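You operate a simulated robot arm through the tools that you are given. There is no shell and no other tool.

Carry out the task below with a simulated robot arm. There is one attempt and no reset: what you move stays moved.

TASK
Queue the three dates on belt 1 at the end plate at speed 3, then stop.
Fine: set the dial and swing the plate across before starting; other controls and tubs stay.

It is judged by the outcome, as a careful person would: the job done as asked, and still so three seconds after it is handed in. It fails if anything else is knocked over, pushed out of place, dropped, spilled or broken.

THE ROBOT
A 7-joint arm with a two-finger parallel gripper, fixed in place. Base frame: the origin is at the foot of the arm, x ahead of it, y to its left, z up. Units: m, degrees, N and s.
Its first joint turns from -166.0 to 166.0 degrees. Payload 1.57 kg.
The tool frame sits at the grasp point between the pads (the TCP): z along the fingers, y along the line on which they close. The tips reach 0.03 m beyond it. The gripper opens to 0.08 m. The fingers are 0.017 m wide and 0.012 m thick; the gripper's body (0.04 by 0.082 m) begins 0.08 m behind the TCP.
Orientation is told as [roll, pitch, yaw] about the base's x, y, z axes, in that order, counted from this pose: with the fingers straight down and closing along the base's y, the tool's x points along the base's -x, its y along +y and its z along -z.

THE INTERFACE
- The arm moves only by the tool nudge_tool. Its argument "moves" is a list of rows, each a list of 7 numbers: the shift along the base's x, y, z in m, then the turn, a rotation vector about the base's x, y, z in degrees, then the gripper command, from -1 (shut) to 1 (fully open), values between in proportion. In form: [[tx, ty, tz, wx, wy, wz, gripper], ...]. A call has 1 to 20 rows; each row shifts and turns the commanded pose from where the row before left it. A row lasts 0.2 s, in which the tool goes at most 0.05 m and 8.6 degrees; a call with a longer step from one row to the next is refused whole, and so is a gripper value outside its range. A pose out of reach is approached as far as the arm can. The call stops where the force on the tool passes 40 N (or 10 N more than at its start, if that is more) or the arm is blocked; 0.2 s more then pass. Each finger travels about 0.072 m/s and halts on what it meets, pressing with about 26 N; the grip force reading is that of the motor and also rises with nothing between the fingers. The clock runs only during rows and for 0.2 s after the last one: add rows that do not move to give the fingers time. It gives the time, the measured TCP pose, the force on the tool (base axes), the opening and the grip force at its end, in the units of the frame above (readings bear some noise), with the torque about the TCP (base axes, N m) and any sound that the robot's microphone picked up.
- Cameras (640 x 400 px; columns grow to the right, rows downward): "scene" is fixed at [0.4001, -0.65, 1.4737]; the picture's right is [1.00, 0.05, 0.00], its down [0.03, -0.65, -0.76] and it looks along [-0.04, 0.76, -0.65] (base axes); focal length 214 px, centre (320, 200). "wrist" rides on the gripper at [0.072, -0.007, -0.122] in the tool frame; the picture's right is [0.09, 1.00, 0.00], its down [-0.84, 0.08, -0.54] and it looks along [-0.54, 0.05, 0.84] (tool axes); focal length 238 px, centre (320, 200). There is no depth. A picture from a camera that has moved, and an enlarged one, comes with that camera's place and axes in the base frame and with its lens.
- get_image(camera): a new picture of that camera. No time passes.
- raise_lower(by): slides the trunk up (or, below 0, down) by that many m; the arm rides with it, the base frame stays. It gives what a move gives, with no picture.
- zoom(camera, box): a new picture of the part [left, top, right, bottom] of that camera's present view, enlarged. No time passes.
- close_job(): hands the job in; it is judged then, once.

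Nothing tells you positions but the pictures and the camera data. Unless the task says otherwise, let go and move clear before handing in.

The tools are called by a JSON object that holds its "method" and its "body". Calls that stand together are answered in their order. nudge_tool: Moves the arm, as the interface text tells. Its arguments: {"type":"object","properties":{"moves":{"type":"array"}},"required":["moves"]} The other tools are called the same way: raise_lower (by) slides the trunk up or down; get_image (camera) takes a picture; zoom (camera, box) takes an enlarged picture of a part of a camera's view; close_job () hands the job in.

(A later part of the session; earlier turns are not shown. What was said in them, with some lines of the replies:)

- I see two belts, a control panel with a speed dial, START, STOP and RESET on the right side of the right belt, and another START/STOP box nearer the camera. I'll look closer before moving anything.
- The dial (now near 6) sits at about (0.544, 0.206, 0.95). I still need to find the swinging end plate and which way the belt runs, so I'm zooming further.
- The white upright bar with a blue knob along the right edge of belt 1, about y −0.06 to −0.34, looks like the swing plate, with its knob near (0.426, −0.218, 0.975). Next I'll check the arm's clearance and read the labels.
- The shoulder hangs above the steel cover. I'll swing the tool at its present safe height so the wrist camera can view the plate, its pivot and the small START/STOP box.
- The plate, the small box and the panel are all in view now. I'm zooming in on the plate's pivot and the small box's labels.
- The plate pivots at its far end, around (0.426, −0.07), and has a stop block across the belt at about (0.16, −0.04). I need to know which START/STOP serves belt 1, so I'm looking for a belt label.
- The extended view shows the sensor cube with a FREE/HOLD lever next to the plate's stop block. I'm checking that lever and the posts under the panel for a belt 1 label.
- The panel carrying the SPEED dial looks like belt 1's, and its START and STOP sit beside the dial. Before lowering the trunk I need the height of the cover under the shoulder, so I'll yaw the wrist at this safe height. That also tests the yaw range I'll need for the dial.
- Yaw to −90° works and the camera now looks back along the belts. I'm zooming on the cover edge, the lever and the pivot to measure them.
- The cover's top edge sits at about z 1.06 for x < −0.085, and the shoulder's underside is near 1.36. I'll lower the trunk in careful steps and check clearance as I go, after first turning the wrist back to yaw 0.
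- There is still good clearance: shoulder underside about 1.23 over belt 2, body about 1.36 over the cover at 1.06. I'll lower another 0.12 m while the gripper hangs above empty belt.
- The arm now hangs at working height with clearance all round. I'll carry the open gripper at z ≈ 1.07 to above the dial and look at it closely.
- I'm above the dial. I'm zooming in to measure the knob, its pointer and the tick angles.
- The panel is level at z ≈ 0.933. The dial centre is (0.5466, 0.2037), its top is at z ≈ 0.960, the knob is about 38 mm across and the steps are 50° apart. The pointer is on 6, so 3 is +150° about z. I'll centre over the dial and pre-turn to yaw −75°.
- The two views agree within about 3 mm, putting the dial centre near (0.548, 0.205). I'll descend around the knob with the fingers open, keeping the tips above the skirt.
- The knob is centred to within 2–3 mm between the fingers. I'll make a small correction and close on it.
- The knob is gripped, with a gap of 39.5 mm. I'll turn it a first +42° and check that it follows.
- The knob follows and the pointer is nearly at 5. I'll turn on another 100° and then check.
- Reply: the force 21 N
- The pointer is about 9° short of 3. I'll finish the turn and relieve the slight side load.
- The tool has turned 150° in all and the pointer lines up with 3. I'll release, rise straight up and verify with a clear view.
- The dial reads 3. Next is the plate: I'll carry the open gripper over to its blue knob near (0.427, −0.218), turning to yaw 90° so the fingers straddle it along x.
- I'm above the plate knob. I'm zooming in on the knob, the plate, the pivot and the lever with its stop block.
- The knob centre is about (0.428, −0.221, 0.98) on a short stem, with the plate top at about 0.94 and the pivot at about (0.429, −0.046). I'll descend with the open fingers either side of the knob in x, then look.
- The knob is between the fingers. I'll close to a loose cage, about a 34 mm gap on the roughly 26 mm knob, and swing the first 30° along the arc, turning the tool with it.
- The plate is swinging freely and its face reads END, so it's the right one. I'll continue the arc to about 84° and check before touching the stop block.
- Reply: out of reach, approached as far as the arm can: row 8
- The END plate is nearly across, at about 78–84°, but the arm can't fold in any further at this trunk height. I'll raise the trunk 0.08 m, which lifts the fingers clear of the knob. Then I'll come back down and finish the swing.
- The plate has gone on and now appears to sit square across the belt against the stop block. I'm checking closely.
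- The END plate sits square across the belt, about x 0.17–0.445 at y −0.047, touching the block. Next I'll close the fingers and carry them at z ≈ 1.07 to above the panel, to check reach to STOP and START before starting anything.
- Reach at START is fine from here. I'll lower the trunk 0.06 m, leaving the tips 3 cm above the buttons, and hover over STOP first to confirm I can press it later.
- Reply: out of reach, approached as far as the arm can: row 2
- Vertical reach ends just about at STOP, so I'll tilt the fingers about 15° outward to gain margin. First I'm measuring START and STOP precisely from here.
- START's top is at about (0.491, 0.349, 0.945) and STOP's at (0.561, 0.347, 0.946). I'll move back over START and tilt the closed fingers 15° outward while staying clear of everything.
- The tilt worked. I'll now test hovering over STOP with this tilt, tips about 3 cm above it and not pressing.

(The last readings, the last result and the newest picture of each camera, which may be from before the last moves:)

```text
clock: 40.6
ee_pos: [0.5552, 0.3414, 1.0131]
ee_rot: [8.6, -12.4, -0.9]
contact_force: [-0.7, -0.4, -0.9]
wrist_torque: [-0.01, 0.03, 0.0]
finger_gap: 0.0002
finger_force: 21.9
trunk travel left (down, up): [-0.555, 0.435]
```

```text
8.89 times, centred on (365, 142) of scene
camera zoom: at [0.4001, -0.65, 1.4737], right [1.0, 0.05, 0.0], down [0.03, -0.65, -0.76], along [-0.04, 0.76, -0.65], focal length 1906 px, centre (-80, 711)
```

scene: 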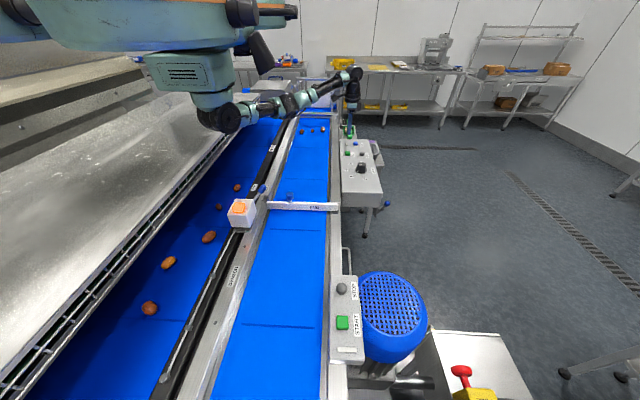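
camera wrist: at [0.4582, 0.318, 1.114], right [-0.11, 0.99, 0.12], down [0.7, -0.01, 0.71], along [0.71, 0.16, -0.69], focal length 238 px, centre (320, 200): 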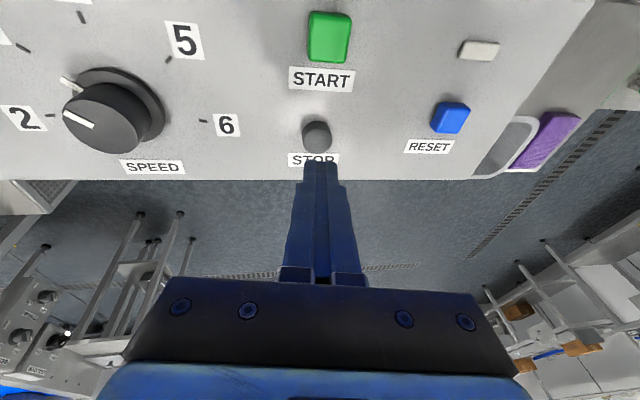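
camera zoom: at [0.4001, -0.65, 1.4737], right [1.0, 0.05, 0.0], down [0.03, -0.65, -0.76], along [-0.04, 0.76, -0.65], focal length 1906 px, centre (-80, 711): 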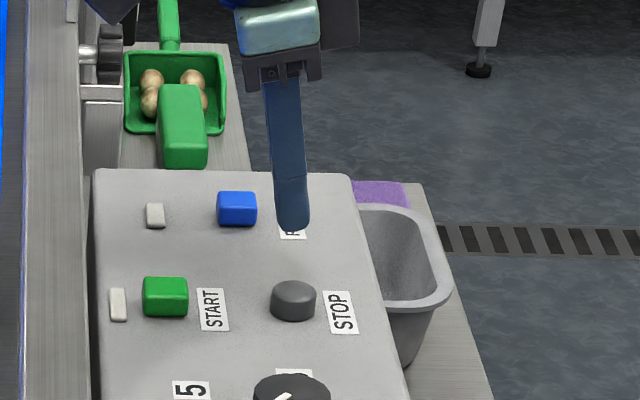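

STOP is comfortably within reach with the tilt. I'll go back over START, come down close to it and check alignment before pressing.

{"method": "nudge_tool", "body": {"moves": [[-0.0355, 0.001, 0, 0, 0, 0, -1], [-0.0355, 0.001, 0, 0, 0, 0, -1], [0, 0, -0.015, 0, 0, 0, -1], [0, 0, -0.011, 0, 0, 0, -1], [0, 0, 0, 0, 0, 0, -1]]}}

{"method": "get_image", "body": {"camera": "wrist"}}

{"method": "zoom", "body": {"camera": "scene", "box": [335, 130, 395, 165]}}

```text
clock: 41.8
ee_pos: [0.4838, 0.344, 0.9869]
ee_rot: [8.4, -12.4, -0.8]
contact_force: [0.2, 0.7, 0.0]
wrist_torque: [0.02, -0.02, 0.03]
finger_gap: 0.0
finger_force: 21.7
trunk travel left (down, up): [-0.555, 0.435]
```

```text
taken
camera wrist: at [0.3873, 0.3211, 1.0882], right [-0.11, 0.99, 0.12], down [0.7, -0.01, 0.71], along [0.71, 0.16, -0.69], focal length 238 px, centre (320, 200)
```

wrist: 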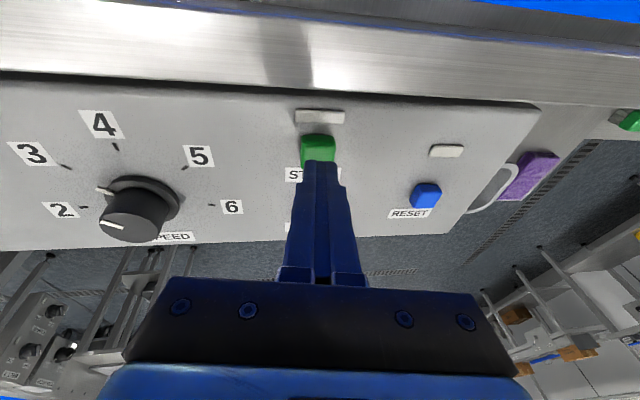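

```text
10.67 times, centred on (365, 148) of scene
camera zoom: at [0.4001, -0.65, 1.4737], right [1.0, 0.05, 0.0], down [0.03, -0.65, -0.76], along [-0.04, 0.76, -0.65], focal length 2288 px, centre (-160, 760)
```

zoom: 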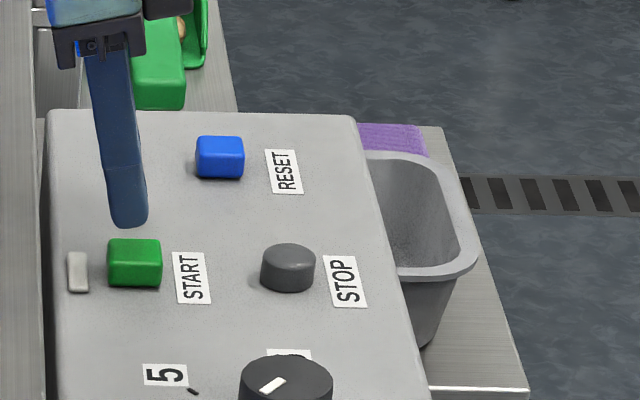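

The tips are about 12 mm above the START button and centred. I'll press down gently in small steps.

{"method": "nudge_tool", "body": {"moves": [[0.001, -0.001, -0.006, 0, 0, 0, -1], [0, 0, -0.005, 0, 0, 0, -1], [0, 0, -0.003, 0, 0, 0, -1], [0, 0, 0, 0, 0, 0, -1]]}}

{"method": "zoom", "body": {"camera": "wrist", "box": [240, 80, 480, 230]}}

{"method": "zoom", "body": {"camera": "scene", "box": [280, 110, 400, 190]}}

```text
clock: 42.8
ee_pos: [0.4858, 0.3419, 0.9727]
ee_rot: [8.4, -12.3, -0.9]
contact_force: [-0.3, -0.5, 0.3]
wrist_torque: [-0.04, 0.0, -0.02]
finger_gap: 0.0
finger_force: 21.2
trunk travel left (down, up): [-0.555, 0.435]
```

```text
2.67 times, centred on (360, 155) of wrist
camera zoom: at [0.389, 0.3196, 1.0736], right [-0.11, 0.99, 0.12], down [0.7, -0.01, 0.71], along [0.71, 0.16, -0.69], focal length 636 px, centre (213, 320)
```

zoom: 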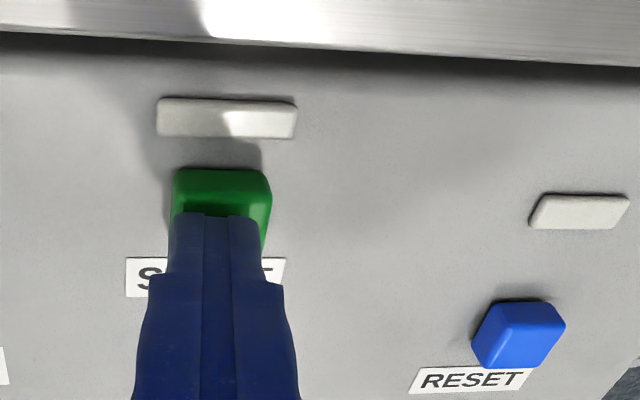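

```text
5.00 times, centred on (340, 150) of scene
camera zoom: at [0.4001, -0.65, 1.4737], right [1.0, 0.05, 0.0], down [0.03, -0.65, -0.76], along [-0.04, 0.76, -0.65], focal length 1072 px, centre (220, 450)
```

zoom: 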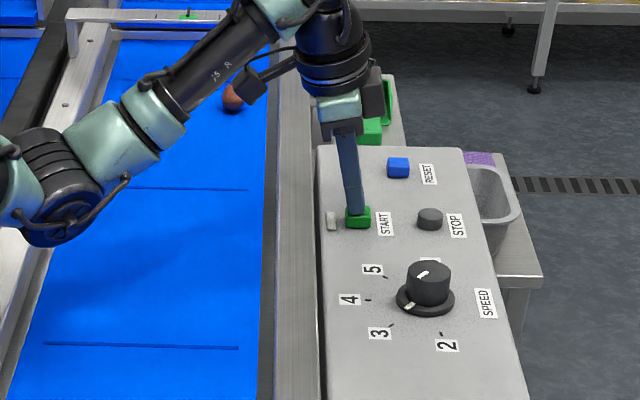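

There's no contact yet. I'll continue in 2 mm steps.

{"method": "nudge_tool", "body": {"moves": [[0, 0, -0.002, 0, 0, 0, -1], [0, 0, -0.002, 0, 0, 0, -1], [0, 0, -0.002, 0, 0, 0, -1]]}}

{"method": "zoom", "body": {"camera": "wrist", "box": [240, 80, 480, 230]}}

{"method": "zoom", "body": {"camera": "scene", "box": [280, 110, 400, 190]}}

```text
clock: 43.6
ee_pos: [0.4839, 0.3439, 0.9656]
ee_rot: [8.5, -12.5, -0.9]
contact_force: [1.1, 0.3, 2.8]
wrist_torque: [0.02, -0.01, -0.01]
finger_gap: 0.0001
finger_force: 21.1
trunk travel left (down, up): [-0.555, 0.435]
heard: click
```

```text
2.67 times, centred on (360, 155) of wrist
camera zoom: at [0.3885, 0.3192, 1.068], right [-0.11, 0.99, 0.12], down [0.7, -0.02, 0.72], along [0.71, 0.16, -0.69], focal length 636 px, centre (213, 320)
```

zoom: 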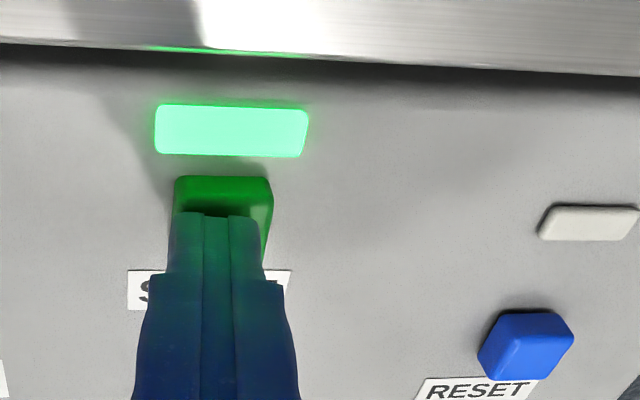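

```text
5.00 times, centred on (340, 150) of scene
camera zoom: at [0.4001, -0.65, 1.4737], right [1.0, 0.05, 0.0], down [0.03, -0.65, -0.76], along [-0.04, 0.76, -0.65], focal length 1072 px, centre (220, 450)
```

zoom: 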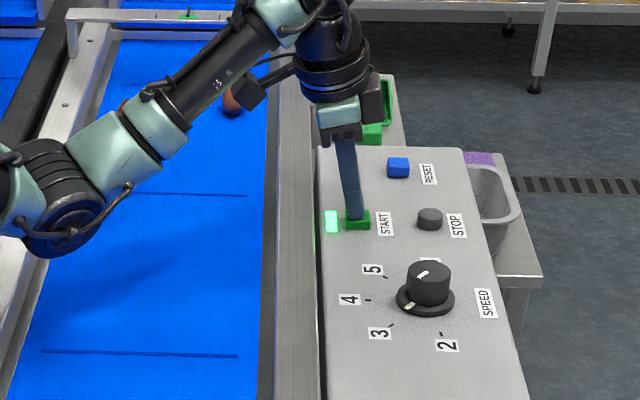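

There was a click, the panel lamp is green, and the belt seams are moving toward the plate. I'll lift off and move to hover over STOP while the dates travel.

{"method": "nudge_tool", "body": {"moves": [[0, 0, 0.016, 0, 0, 0, -1], [0, 0, 0.016, 0, 0, 0, -1], [0.035, -0.001, 0, 0, 0, 0, -1], [0.035, -0.001, 0, 0, 0, 0, -1], [0, 0, 0, 0, 0, 0, -1]]}}

{"method": "get_image", "body": {"camera": "scene"}}

{"method": "zoom", "body": {"camera": "scene", "box": [250, 110, 400, 220]}}

```text
clock: 44.8
ee_pos: [0.5554, 0.3404, 0.9976]
ee_rot: [8.5, -12.3, -0.9]
contact_force: [-0.1, -0.6, 0.6]
wrist_torque: [-0.02, 0.01, -0.03]
finger_gap: 0.0001
finger_force: 21.9
trunk travel left (down, up): [-0.555, 0.435]
```

```text
taken
```

scene: 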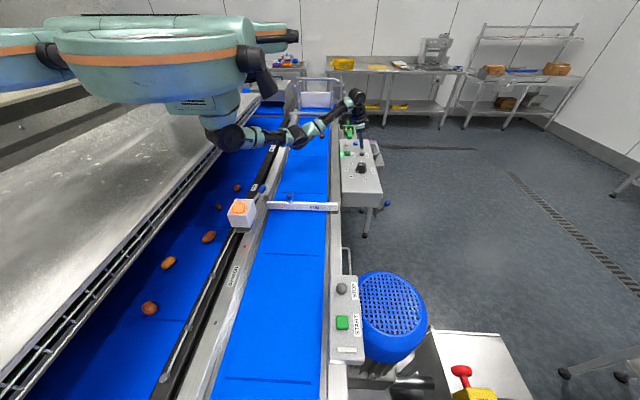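

```text
3.64 times, centred on (325, 165) of scene
camera zoom: at [0.4001, -0.65, 1.4737], right [1.0, 0.05, 0.0], down [0.03, -0.65, -0.76], along [-0.04, 0.76, -0.65], focal length 780 px, centre (302, 327)
```

zoom: 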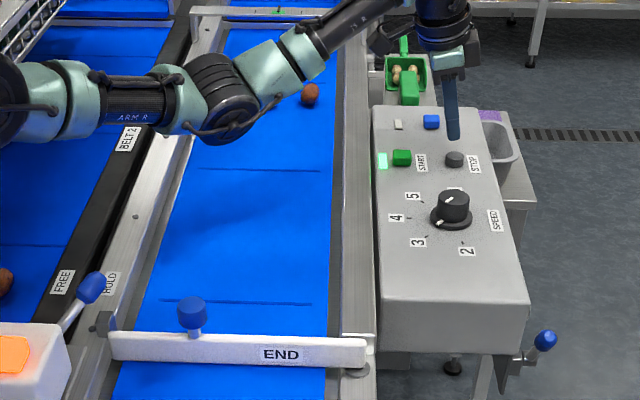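

The dates are travelling at about 0.075 m/s. I'll hold over STOP and watch in short waits.

{"method": "nudge_tool", "body": {"moves": [[-0.001, 0.001, 0, 0, 0, 0, -1], [0, 0, 0, 0, 0, 0, -1], [0, 0, 0, 0, 0, 0, -1], [0, 0, 0, 0, 0, 0, -1], [0, 0, 0, 0, 0, 0, -1], [0, 0, 0, 0, 0, 0, -1], [0, 0, 0, 0, 0, 0, -1], [0, 0, 0, 0, 0, 0, -1], [0, 0, 0, 0, 0, 0, -1], [0, 0, 0, 0, 0, 0, -1], [0, 0, 0, 0, 0, 0, -1], [0, 0, 0, 0, 0, 0, -1], [0, 0, 0, 0, 0, 0, -1], [0, 0, 0, 0, 0, 0, -1], [0, 0, 0, 0, 0, 0, -1]]}}

{"method": "zoom", "body": {"camera": "scene", "box": [250, 110, 400, 220]}}

{"method": "zoom", "body": {"camera": "wrist", "box": [240, 80, 400, 200]}}

```text
clock: 48.0
ee_pos: [0.5537, 0.3417, 0.998]
ee_rot: [8.4, -12.3, -0.8]
contact_force: [0.0, 0.0, 0.7]
wrist_torque: [0.01, 0.03, 0.02]
finger_gap: 0.0
finger_force: 21.1
trunk travel left (down, up): [-0.555, 0.435]
```

```text
3.64 times, centred on (325, 165) of scene
camera zoom: at [0.4001, -0.65, 1.4737], right [1.0, 0.05, 0.0], down [0.03, -0.65, -0.76], along [-0.04, 0.76, -0.65], focal length 780 px, centre (302, 327)
```

zoom: 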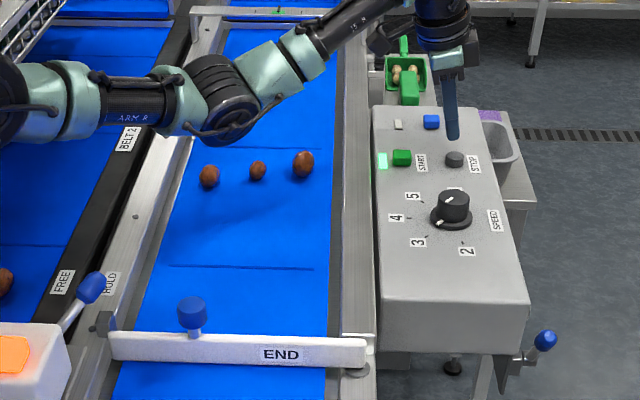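

```text
3.33 times, centred on (320, 140) of wrist
camera zoom: at [0.4581, 0.3188, 1.0994], right [-0.11, 0.99, 0.12], down [0.7, -0.01, 0.71], along [0.71, 0.16, -0.69], focal length 794 px, centre (320, 400)
```

zoom: 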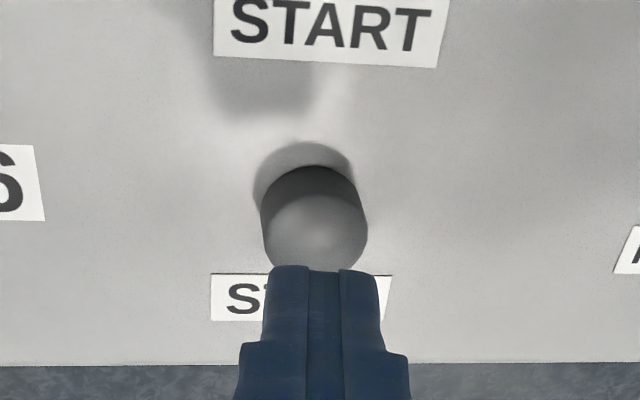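

The dates are at about y = 0.35, roughly 5 s from the plate. I'll wait 4 s more.

{"method": "nudge_tool", "body": {"moves": [[0, 0, 0, 0, 0, 0, -1], [0, 0, 0, 0, 0, 0, -1], [0, 0, 0, 0, 0, 0, -1], [0, 0, 0, 0, 0, 0, -1], [0, 0, 0, 0, 0, 0, -1], [0, 0, 0, 0, 0, 0, -1], [0, 0, 0, 0, 0, 0, -1], [0, 0, 0, 0, 0, 0, -1], [0, 0, 0, 0, 0, 0, -1], [0, 0, 0, 0, 0, 0, -1], [0, 0, 0, 0, 0, 0, -1], [0, 0, 0, 0, 0, 0, -1], [0, 0, 0, 0, 0, 0, -1], [0, 0, 0, 0, 0, 0, -1], [0, 0, 0, 0, 0, 0, -1], [0, 0, 0, 0, 0, 0, -1], [0, 0, 0, 0, 0, 0, -1], [0, 0, 0, 0, 0, 0, -1], [0, 0, 0, 0, 0, 0, -1], [0, 0, 0, 0, 0, 0, -1]]}}

{"method": "zoom", "body": {"camera": "scene", "box": [250, 150, 370, 220]}}

```text
clock: 52.2
ee_pos: [0.5551, 0.3414, 0.9983]
ee_rot: [8.4, -12.3, -0.9]
contact_force: [-0.6, 0.7, -0.2]
wrist_torque: [-0.02, 0.0, 0.02]
finger_gap: 0.0001
finger_force: 21.4
trunk travel left (down, up): [-0.555, 0.435]
```

```text
5.33 times, centred on (310, 185) of scene
camera zoom: at [0.4001, -0.65, 1.4737], right [1.0, 0.05, 0.0], down [0.03, -0.65, -0.76], along [-0.04, 0.76, -0.65], focal length 1144 px, centre (373, 280)
```

zoom: 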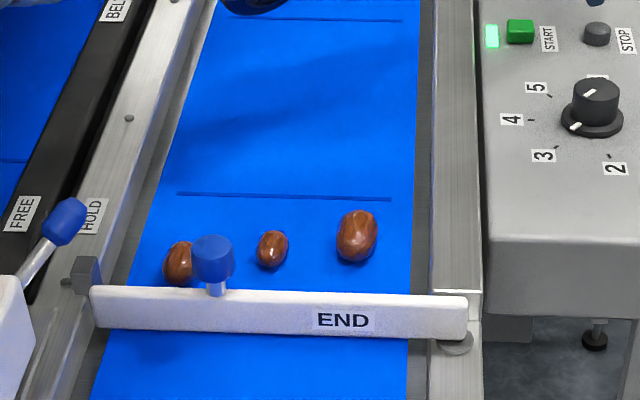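

The dates are just about to reach the plate. I'll wait about 1.2 s more while easing the tip closer to STOP without touching it.

{"method": "nudge_tool", "body": {"moves": [[0, 0, -0.004, 0, 0, 0, -1], [0, 0, -0.004, 0, 0, 0, -1], [0, 0, -0.004, 0, 0, 0, -1], [0, 0, 0, 0, 0, 0, -1], [0, 0, 0, 0, 0, 0, -1]]}}

{"method": "zoom", "body": {"camera": "scene", "box": [250, 150, 370, 220]}}

{"method": "zoom", "body": {"camera": "scene", "box": [335, 130, 395, 165]}}

```text
clock: 53.4
ee_pos: [0.5549, 0.3397, 0.9853]
ee_rot: [8.3, -12.3, -0.8]
contact_force: [0.0, 0.1, 0.2]
wrist_torque: [0.0, 0.0, -0.02]
finger_gap: 0.0002
finger_force: 21.3
trunk travel left (down, up): [-0.555, 0.435]
```

```text
5.33 times, centred on (310, 185) of scene
camera zoom: at [0.4001, -0.65, 1.4737], right [1.0, 0.05, 0.0], down [0.03, -0.65, -0.76], along [-0.04, 0.76, -0.65], focal length 1144 px, centre (373, 280)
```

zoom: 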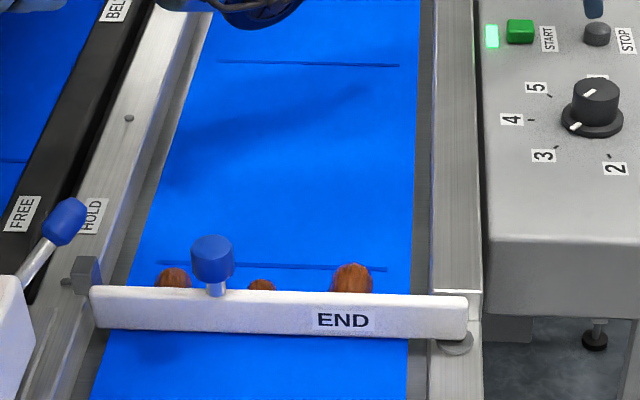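

```text
10.67 times, centred on (365, 148) of scene
camera zoom: at [0.4001, -0.65, 1.4737], right [1.0, 0.05, 0.0], down [0.03, -0.65, -0.76], along [-0.04, 0.76, -0.65], focal length 2288 px, centre (-160, 760)
```

zoom: 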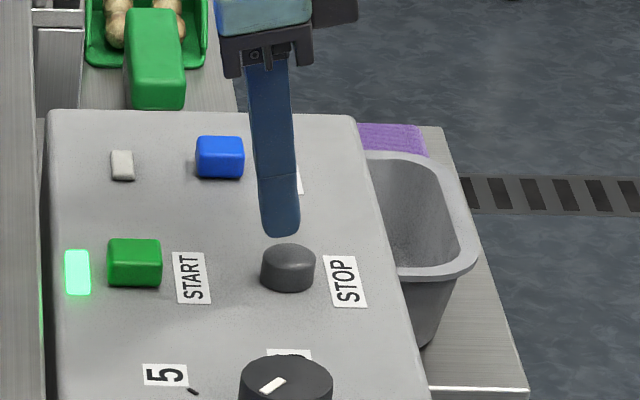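

All three look to be at the plate. I'll wait 0.6 s more to confirm they've settled rather than still travelling.

{"method": "nudge_tool", "body": {"moves": [[-0.001, 0, -0.002, 0, 0, 0, -1], [0, 0, 0, 0, 0, 0, -1]]}}

{"method": "zoom", "body": {"camera": "scene", "box": [260, 170, 350, 220]}}

```text
clock: 54.0
ee_pos: [0.5545, 0.3404, 0.9842]
ee_rot: [8.3, -12.4, -0.9]
contact_force: [-0.5, 0.4, 1.0]
wrist_torque: [-0.03, 0.02, 0.0]
finger_gap: 0.0
finger_force: 20.9
trunk travel left (down, up): [-0.555, 0.435]
```

```text
7.11 times, centred on (305, 195) of scene
camera zoom: at [0.4001, -0.65, 1.4737], right [1.0, 0.05, 0.0], down [0.03, -0.65, -0.76], along [-0.04, 0.76, -0.65], focal length 1525 px, centre (427, 236)
```

zoom: 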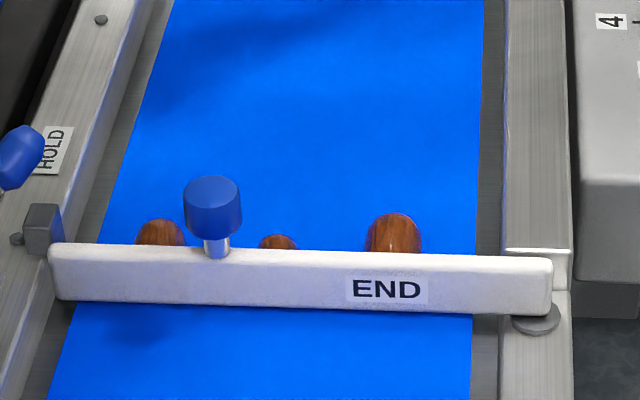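

All three dates are resting still at the plate. I'm pressing STOP in small steps.

{"method": "nudge_tool", "body": {"moves": [[0, 0, -0.006, 0, 0, 0, -1], [0, 0, -0.004, 0, 0, 0, -1], [0, 0, -0.003, 0, 0, 0, -1], [0, 0, -0.002, 0, 0, 0, -1]]}}

{"method": "zoom", "body": {"camera": "scene", "box": [335, 130, 395, 165]}}

```text
clock: 55.0
ee_pos: [0.5536, 0.3418, 0.9678]
ee_rot: [8.4, -12.4, -0.9]
contact_force: [-0.8, 1.5, 1.7]
wrist_torque: [0.01, 0.0, -0.03]
finger_gap: 0.0
finger_force: 21.2
trunk travel left (down, up): [-0.555, 0.435]
```

```text
10.67 times, centred on (365, 148) of scene
camera zoom: at [0.4001, -0.65, 1.4737], right [1.0, 0.05, 0.0], down [0.03, -0.65, -0.76], along [-0.04, 0.76, -0.65], focal length 2288 px, centre (-160, 760)
```

zoom: 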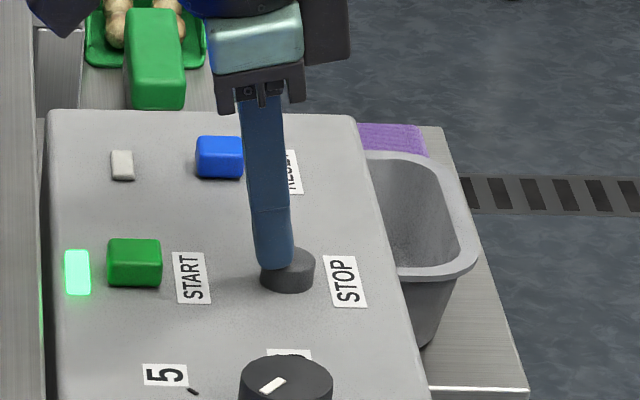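

The tip is touching STOP and the lamp is still green. I'll press a little further.

{"method": "nudge_tool", "body": {"moves": [[0.002, 0, -0.002, 0, 0, 0, -1], [0, 0, -0.002, 0, 0, 0, -1], [0, 0, 0, 0, 0, 0, -1]]}}

{"method": "zoom", "body": {"camera": "scene", "box": [335, 130, 395, 165]}}

{"method": "zoom", "body": {"camera": "scene", "box": [260, 170, 350, 220]}}

```text
clock: 55.8
ee_pos: [0.5567, 0.3403, 0.9655]
ee_rot: [8.5, -12.6, -0.9]
contact_force: [-0.8, 0.9, 4.7]
wrist_torque: [0.01, 0.01, 0.0]
finger_gap: 0.0
finger_force: 21.7
trunk travel left (down, up): [-0.555, 0.435]
heard: click
```

```text
10.67 times, centred on (365, 148) of scene
camera zoom: at [0.4001, -0.65, 1.4737], right [1.0, 0.05, 0.0], down [0.03, -0.65, -0.76], along [-0.04, 0.76, -0.65], focal length 2288 px, centre (-160, 760)
```

zoom: 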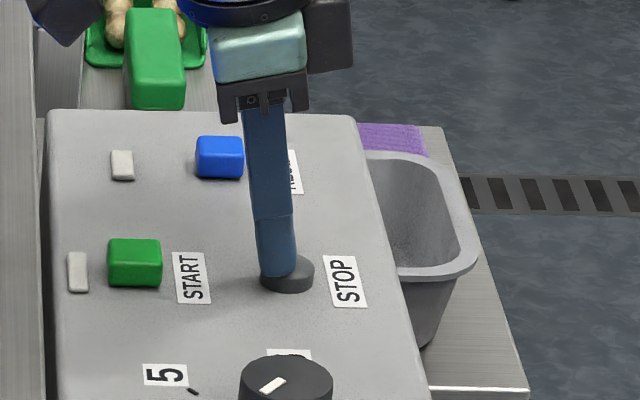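

```text
7.11 times, centred on (305, 195) of scene
camera zoom: at [0.4001, -0.65, 1.4737], right [1.0, 0.05, 0.0], down [0.03, -0.65, -0.76], along [-0.04, 0.76, -0.65], focal length 1525 px, centre (427, 236)
```

zoom: 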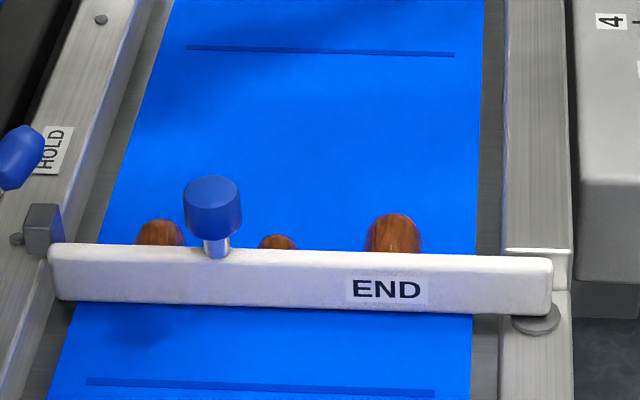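

The STOP click was heard, the lamp is off, and the three dates are queued at the END plate. I'll lift straight off, move clear, and check the belt stays stopped.

{"method": "nudge_tool", "body": {"moves": [[0, 0, 0.015, 0, 0, 0, -1], [0, 0, 0.02, 0, 0, 0, -1], [0, 0, 0.02, 0, 0, 0, -1], [-0.02, -0.01, 0.02, 0, 0, 0, -1], [-0.02, -0.01, 0.02, 0, 0, 0, -1], [0, 0, 0, 0, 0, 0, -1], [0, 0, 0, 0, 0, 0, -1], [0, 0, 0, 0, 0, 0, -1], [0, 0, 0, 0, 0, 0, -1]]}}

{"method": "get_image", "body": {"camera": "scene"}}

{"method": "zoom", "body": {"camera": "scene", "box": [260, 170, 350, 220]}}

{"method": "zoom", "body": {"camera": "scene", "box": [320, 120, 400, 200]}}

{"method": "zoom", "body": {"camera": "wrist", "box": [0, 0, 640, 400]}}

```text
clock: 57.8
ee_pos: [0.5146, 0.3206, 1.0604]
ee_rot: [8.4, -12.4, -0.9]
contact_force: [0.7, 0.4, 0.0]
wrist_torque: [0.0, -0.01, 0.0]
finger_gap: 0.0
finger_force: 21.2
trunk travel left (down, up): [-0.555, 0.435]
```

```text
taken
```

scene: 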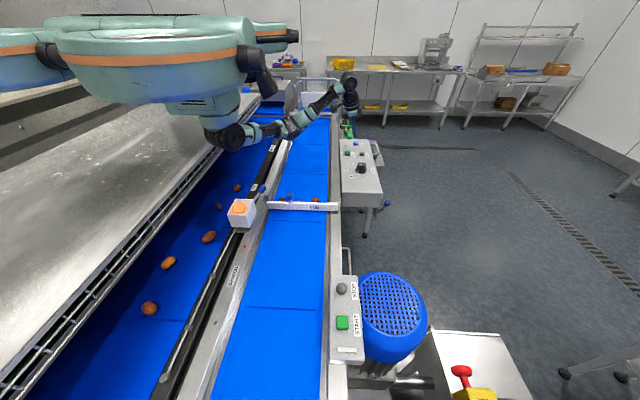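

```text
7.11 times, centred on (305, 195) of scene
camera zoom: at [0.4001, -0.65, 1.4737], right [1.0, 0.05, 0.0], down [0.03, -0.65, -0.76], along [-0.04, 0.76, -0.65], focal length 1525 px, centre (427, 236)
```

zoom: 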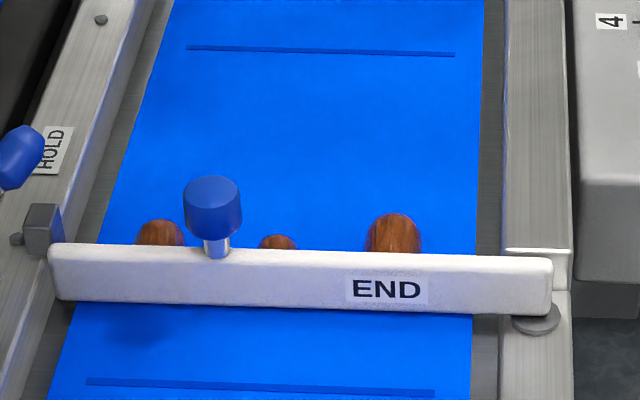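

```text
5.00 times, centred on (360, 160) of scene
camera zoom: at [0.4001, -0.65, 1.4737], right [1.0, 0.05, 0.0], down [0.03, -0.65, -0.76], along [-0.04, 0.76, -0.65], focal length 1072 px, centre (120, 400)
```

zoom: 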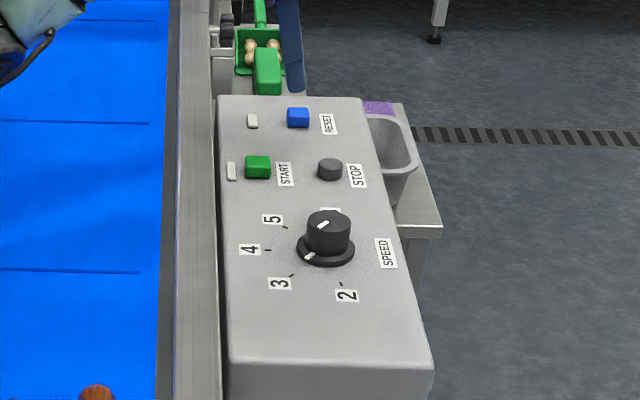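

```text
1.00 times, centred on (320, 200) of wrist (not enlarged: the box is as wide or as high as the picture)
camera zoom: at [0.4186, 0.2975, 1.1617], right [-0.11, 0.99, 0.12], down [0.7, -0.01, 0.71], along [0.71, 0.16, -0.69], focal length 238 px, centre (320, 200)
```

zoom: 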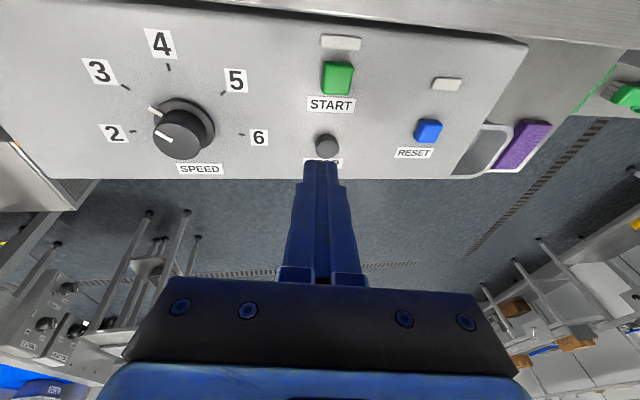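

The belt seams are in the same place as before I lifted off, the lamp is off, and the dial reads 3. The END plate is across with all three dates resting against it. The arm is clear, so I'm handing in.

{"method": "close_job", "body": {}}

```text
The job is handed in.
```

The three dates on belt 1 are queued against the END plate and the belt is stopped. I handed the job in with the arm clear.

- **Dial:** turned from 6 to 3, and a close view after letting go showed the pointer on the 3 mark.
- **Plate:** swung square across the belt and resting against its stop block before starting.
- **Run:** START on the panel by the dial clicked and its lamp went green. I let all three dates reach the plate and sit still there while the belt was still moving.
- **Stop:** STOP clicked and the lamp went out. About two seconds later the belt seams and the dates had not moved.

I did not touch the other controls, the tubs or belt 2, and nothing was knocked or moved. I judged that the dates touch the plate from the fixed camera, which sees them partly hidden behind it. I did not look from directly above.
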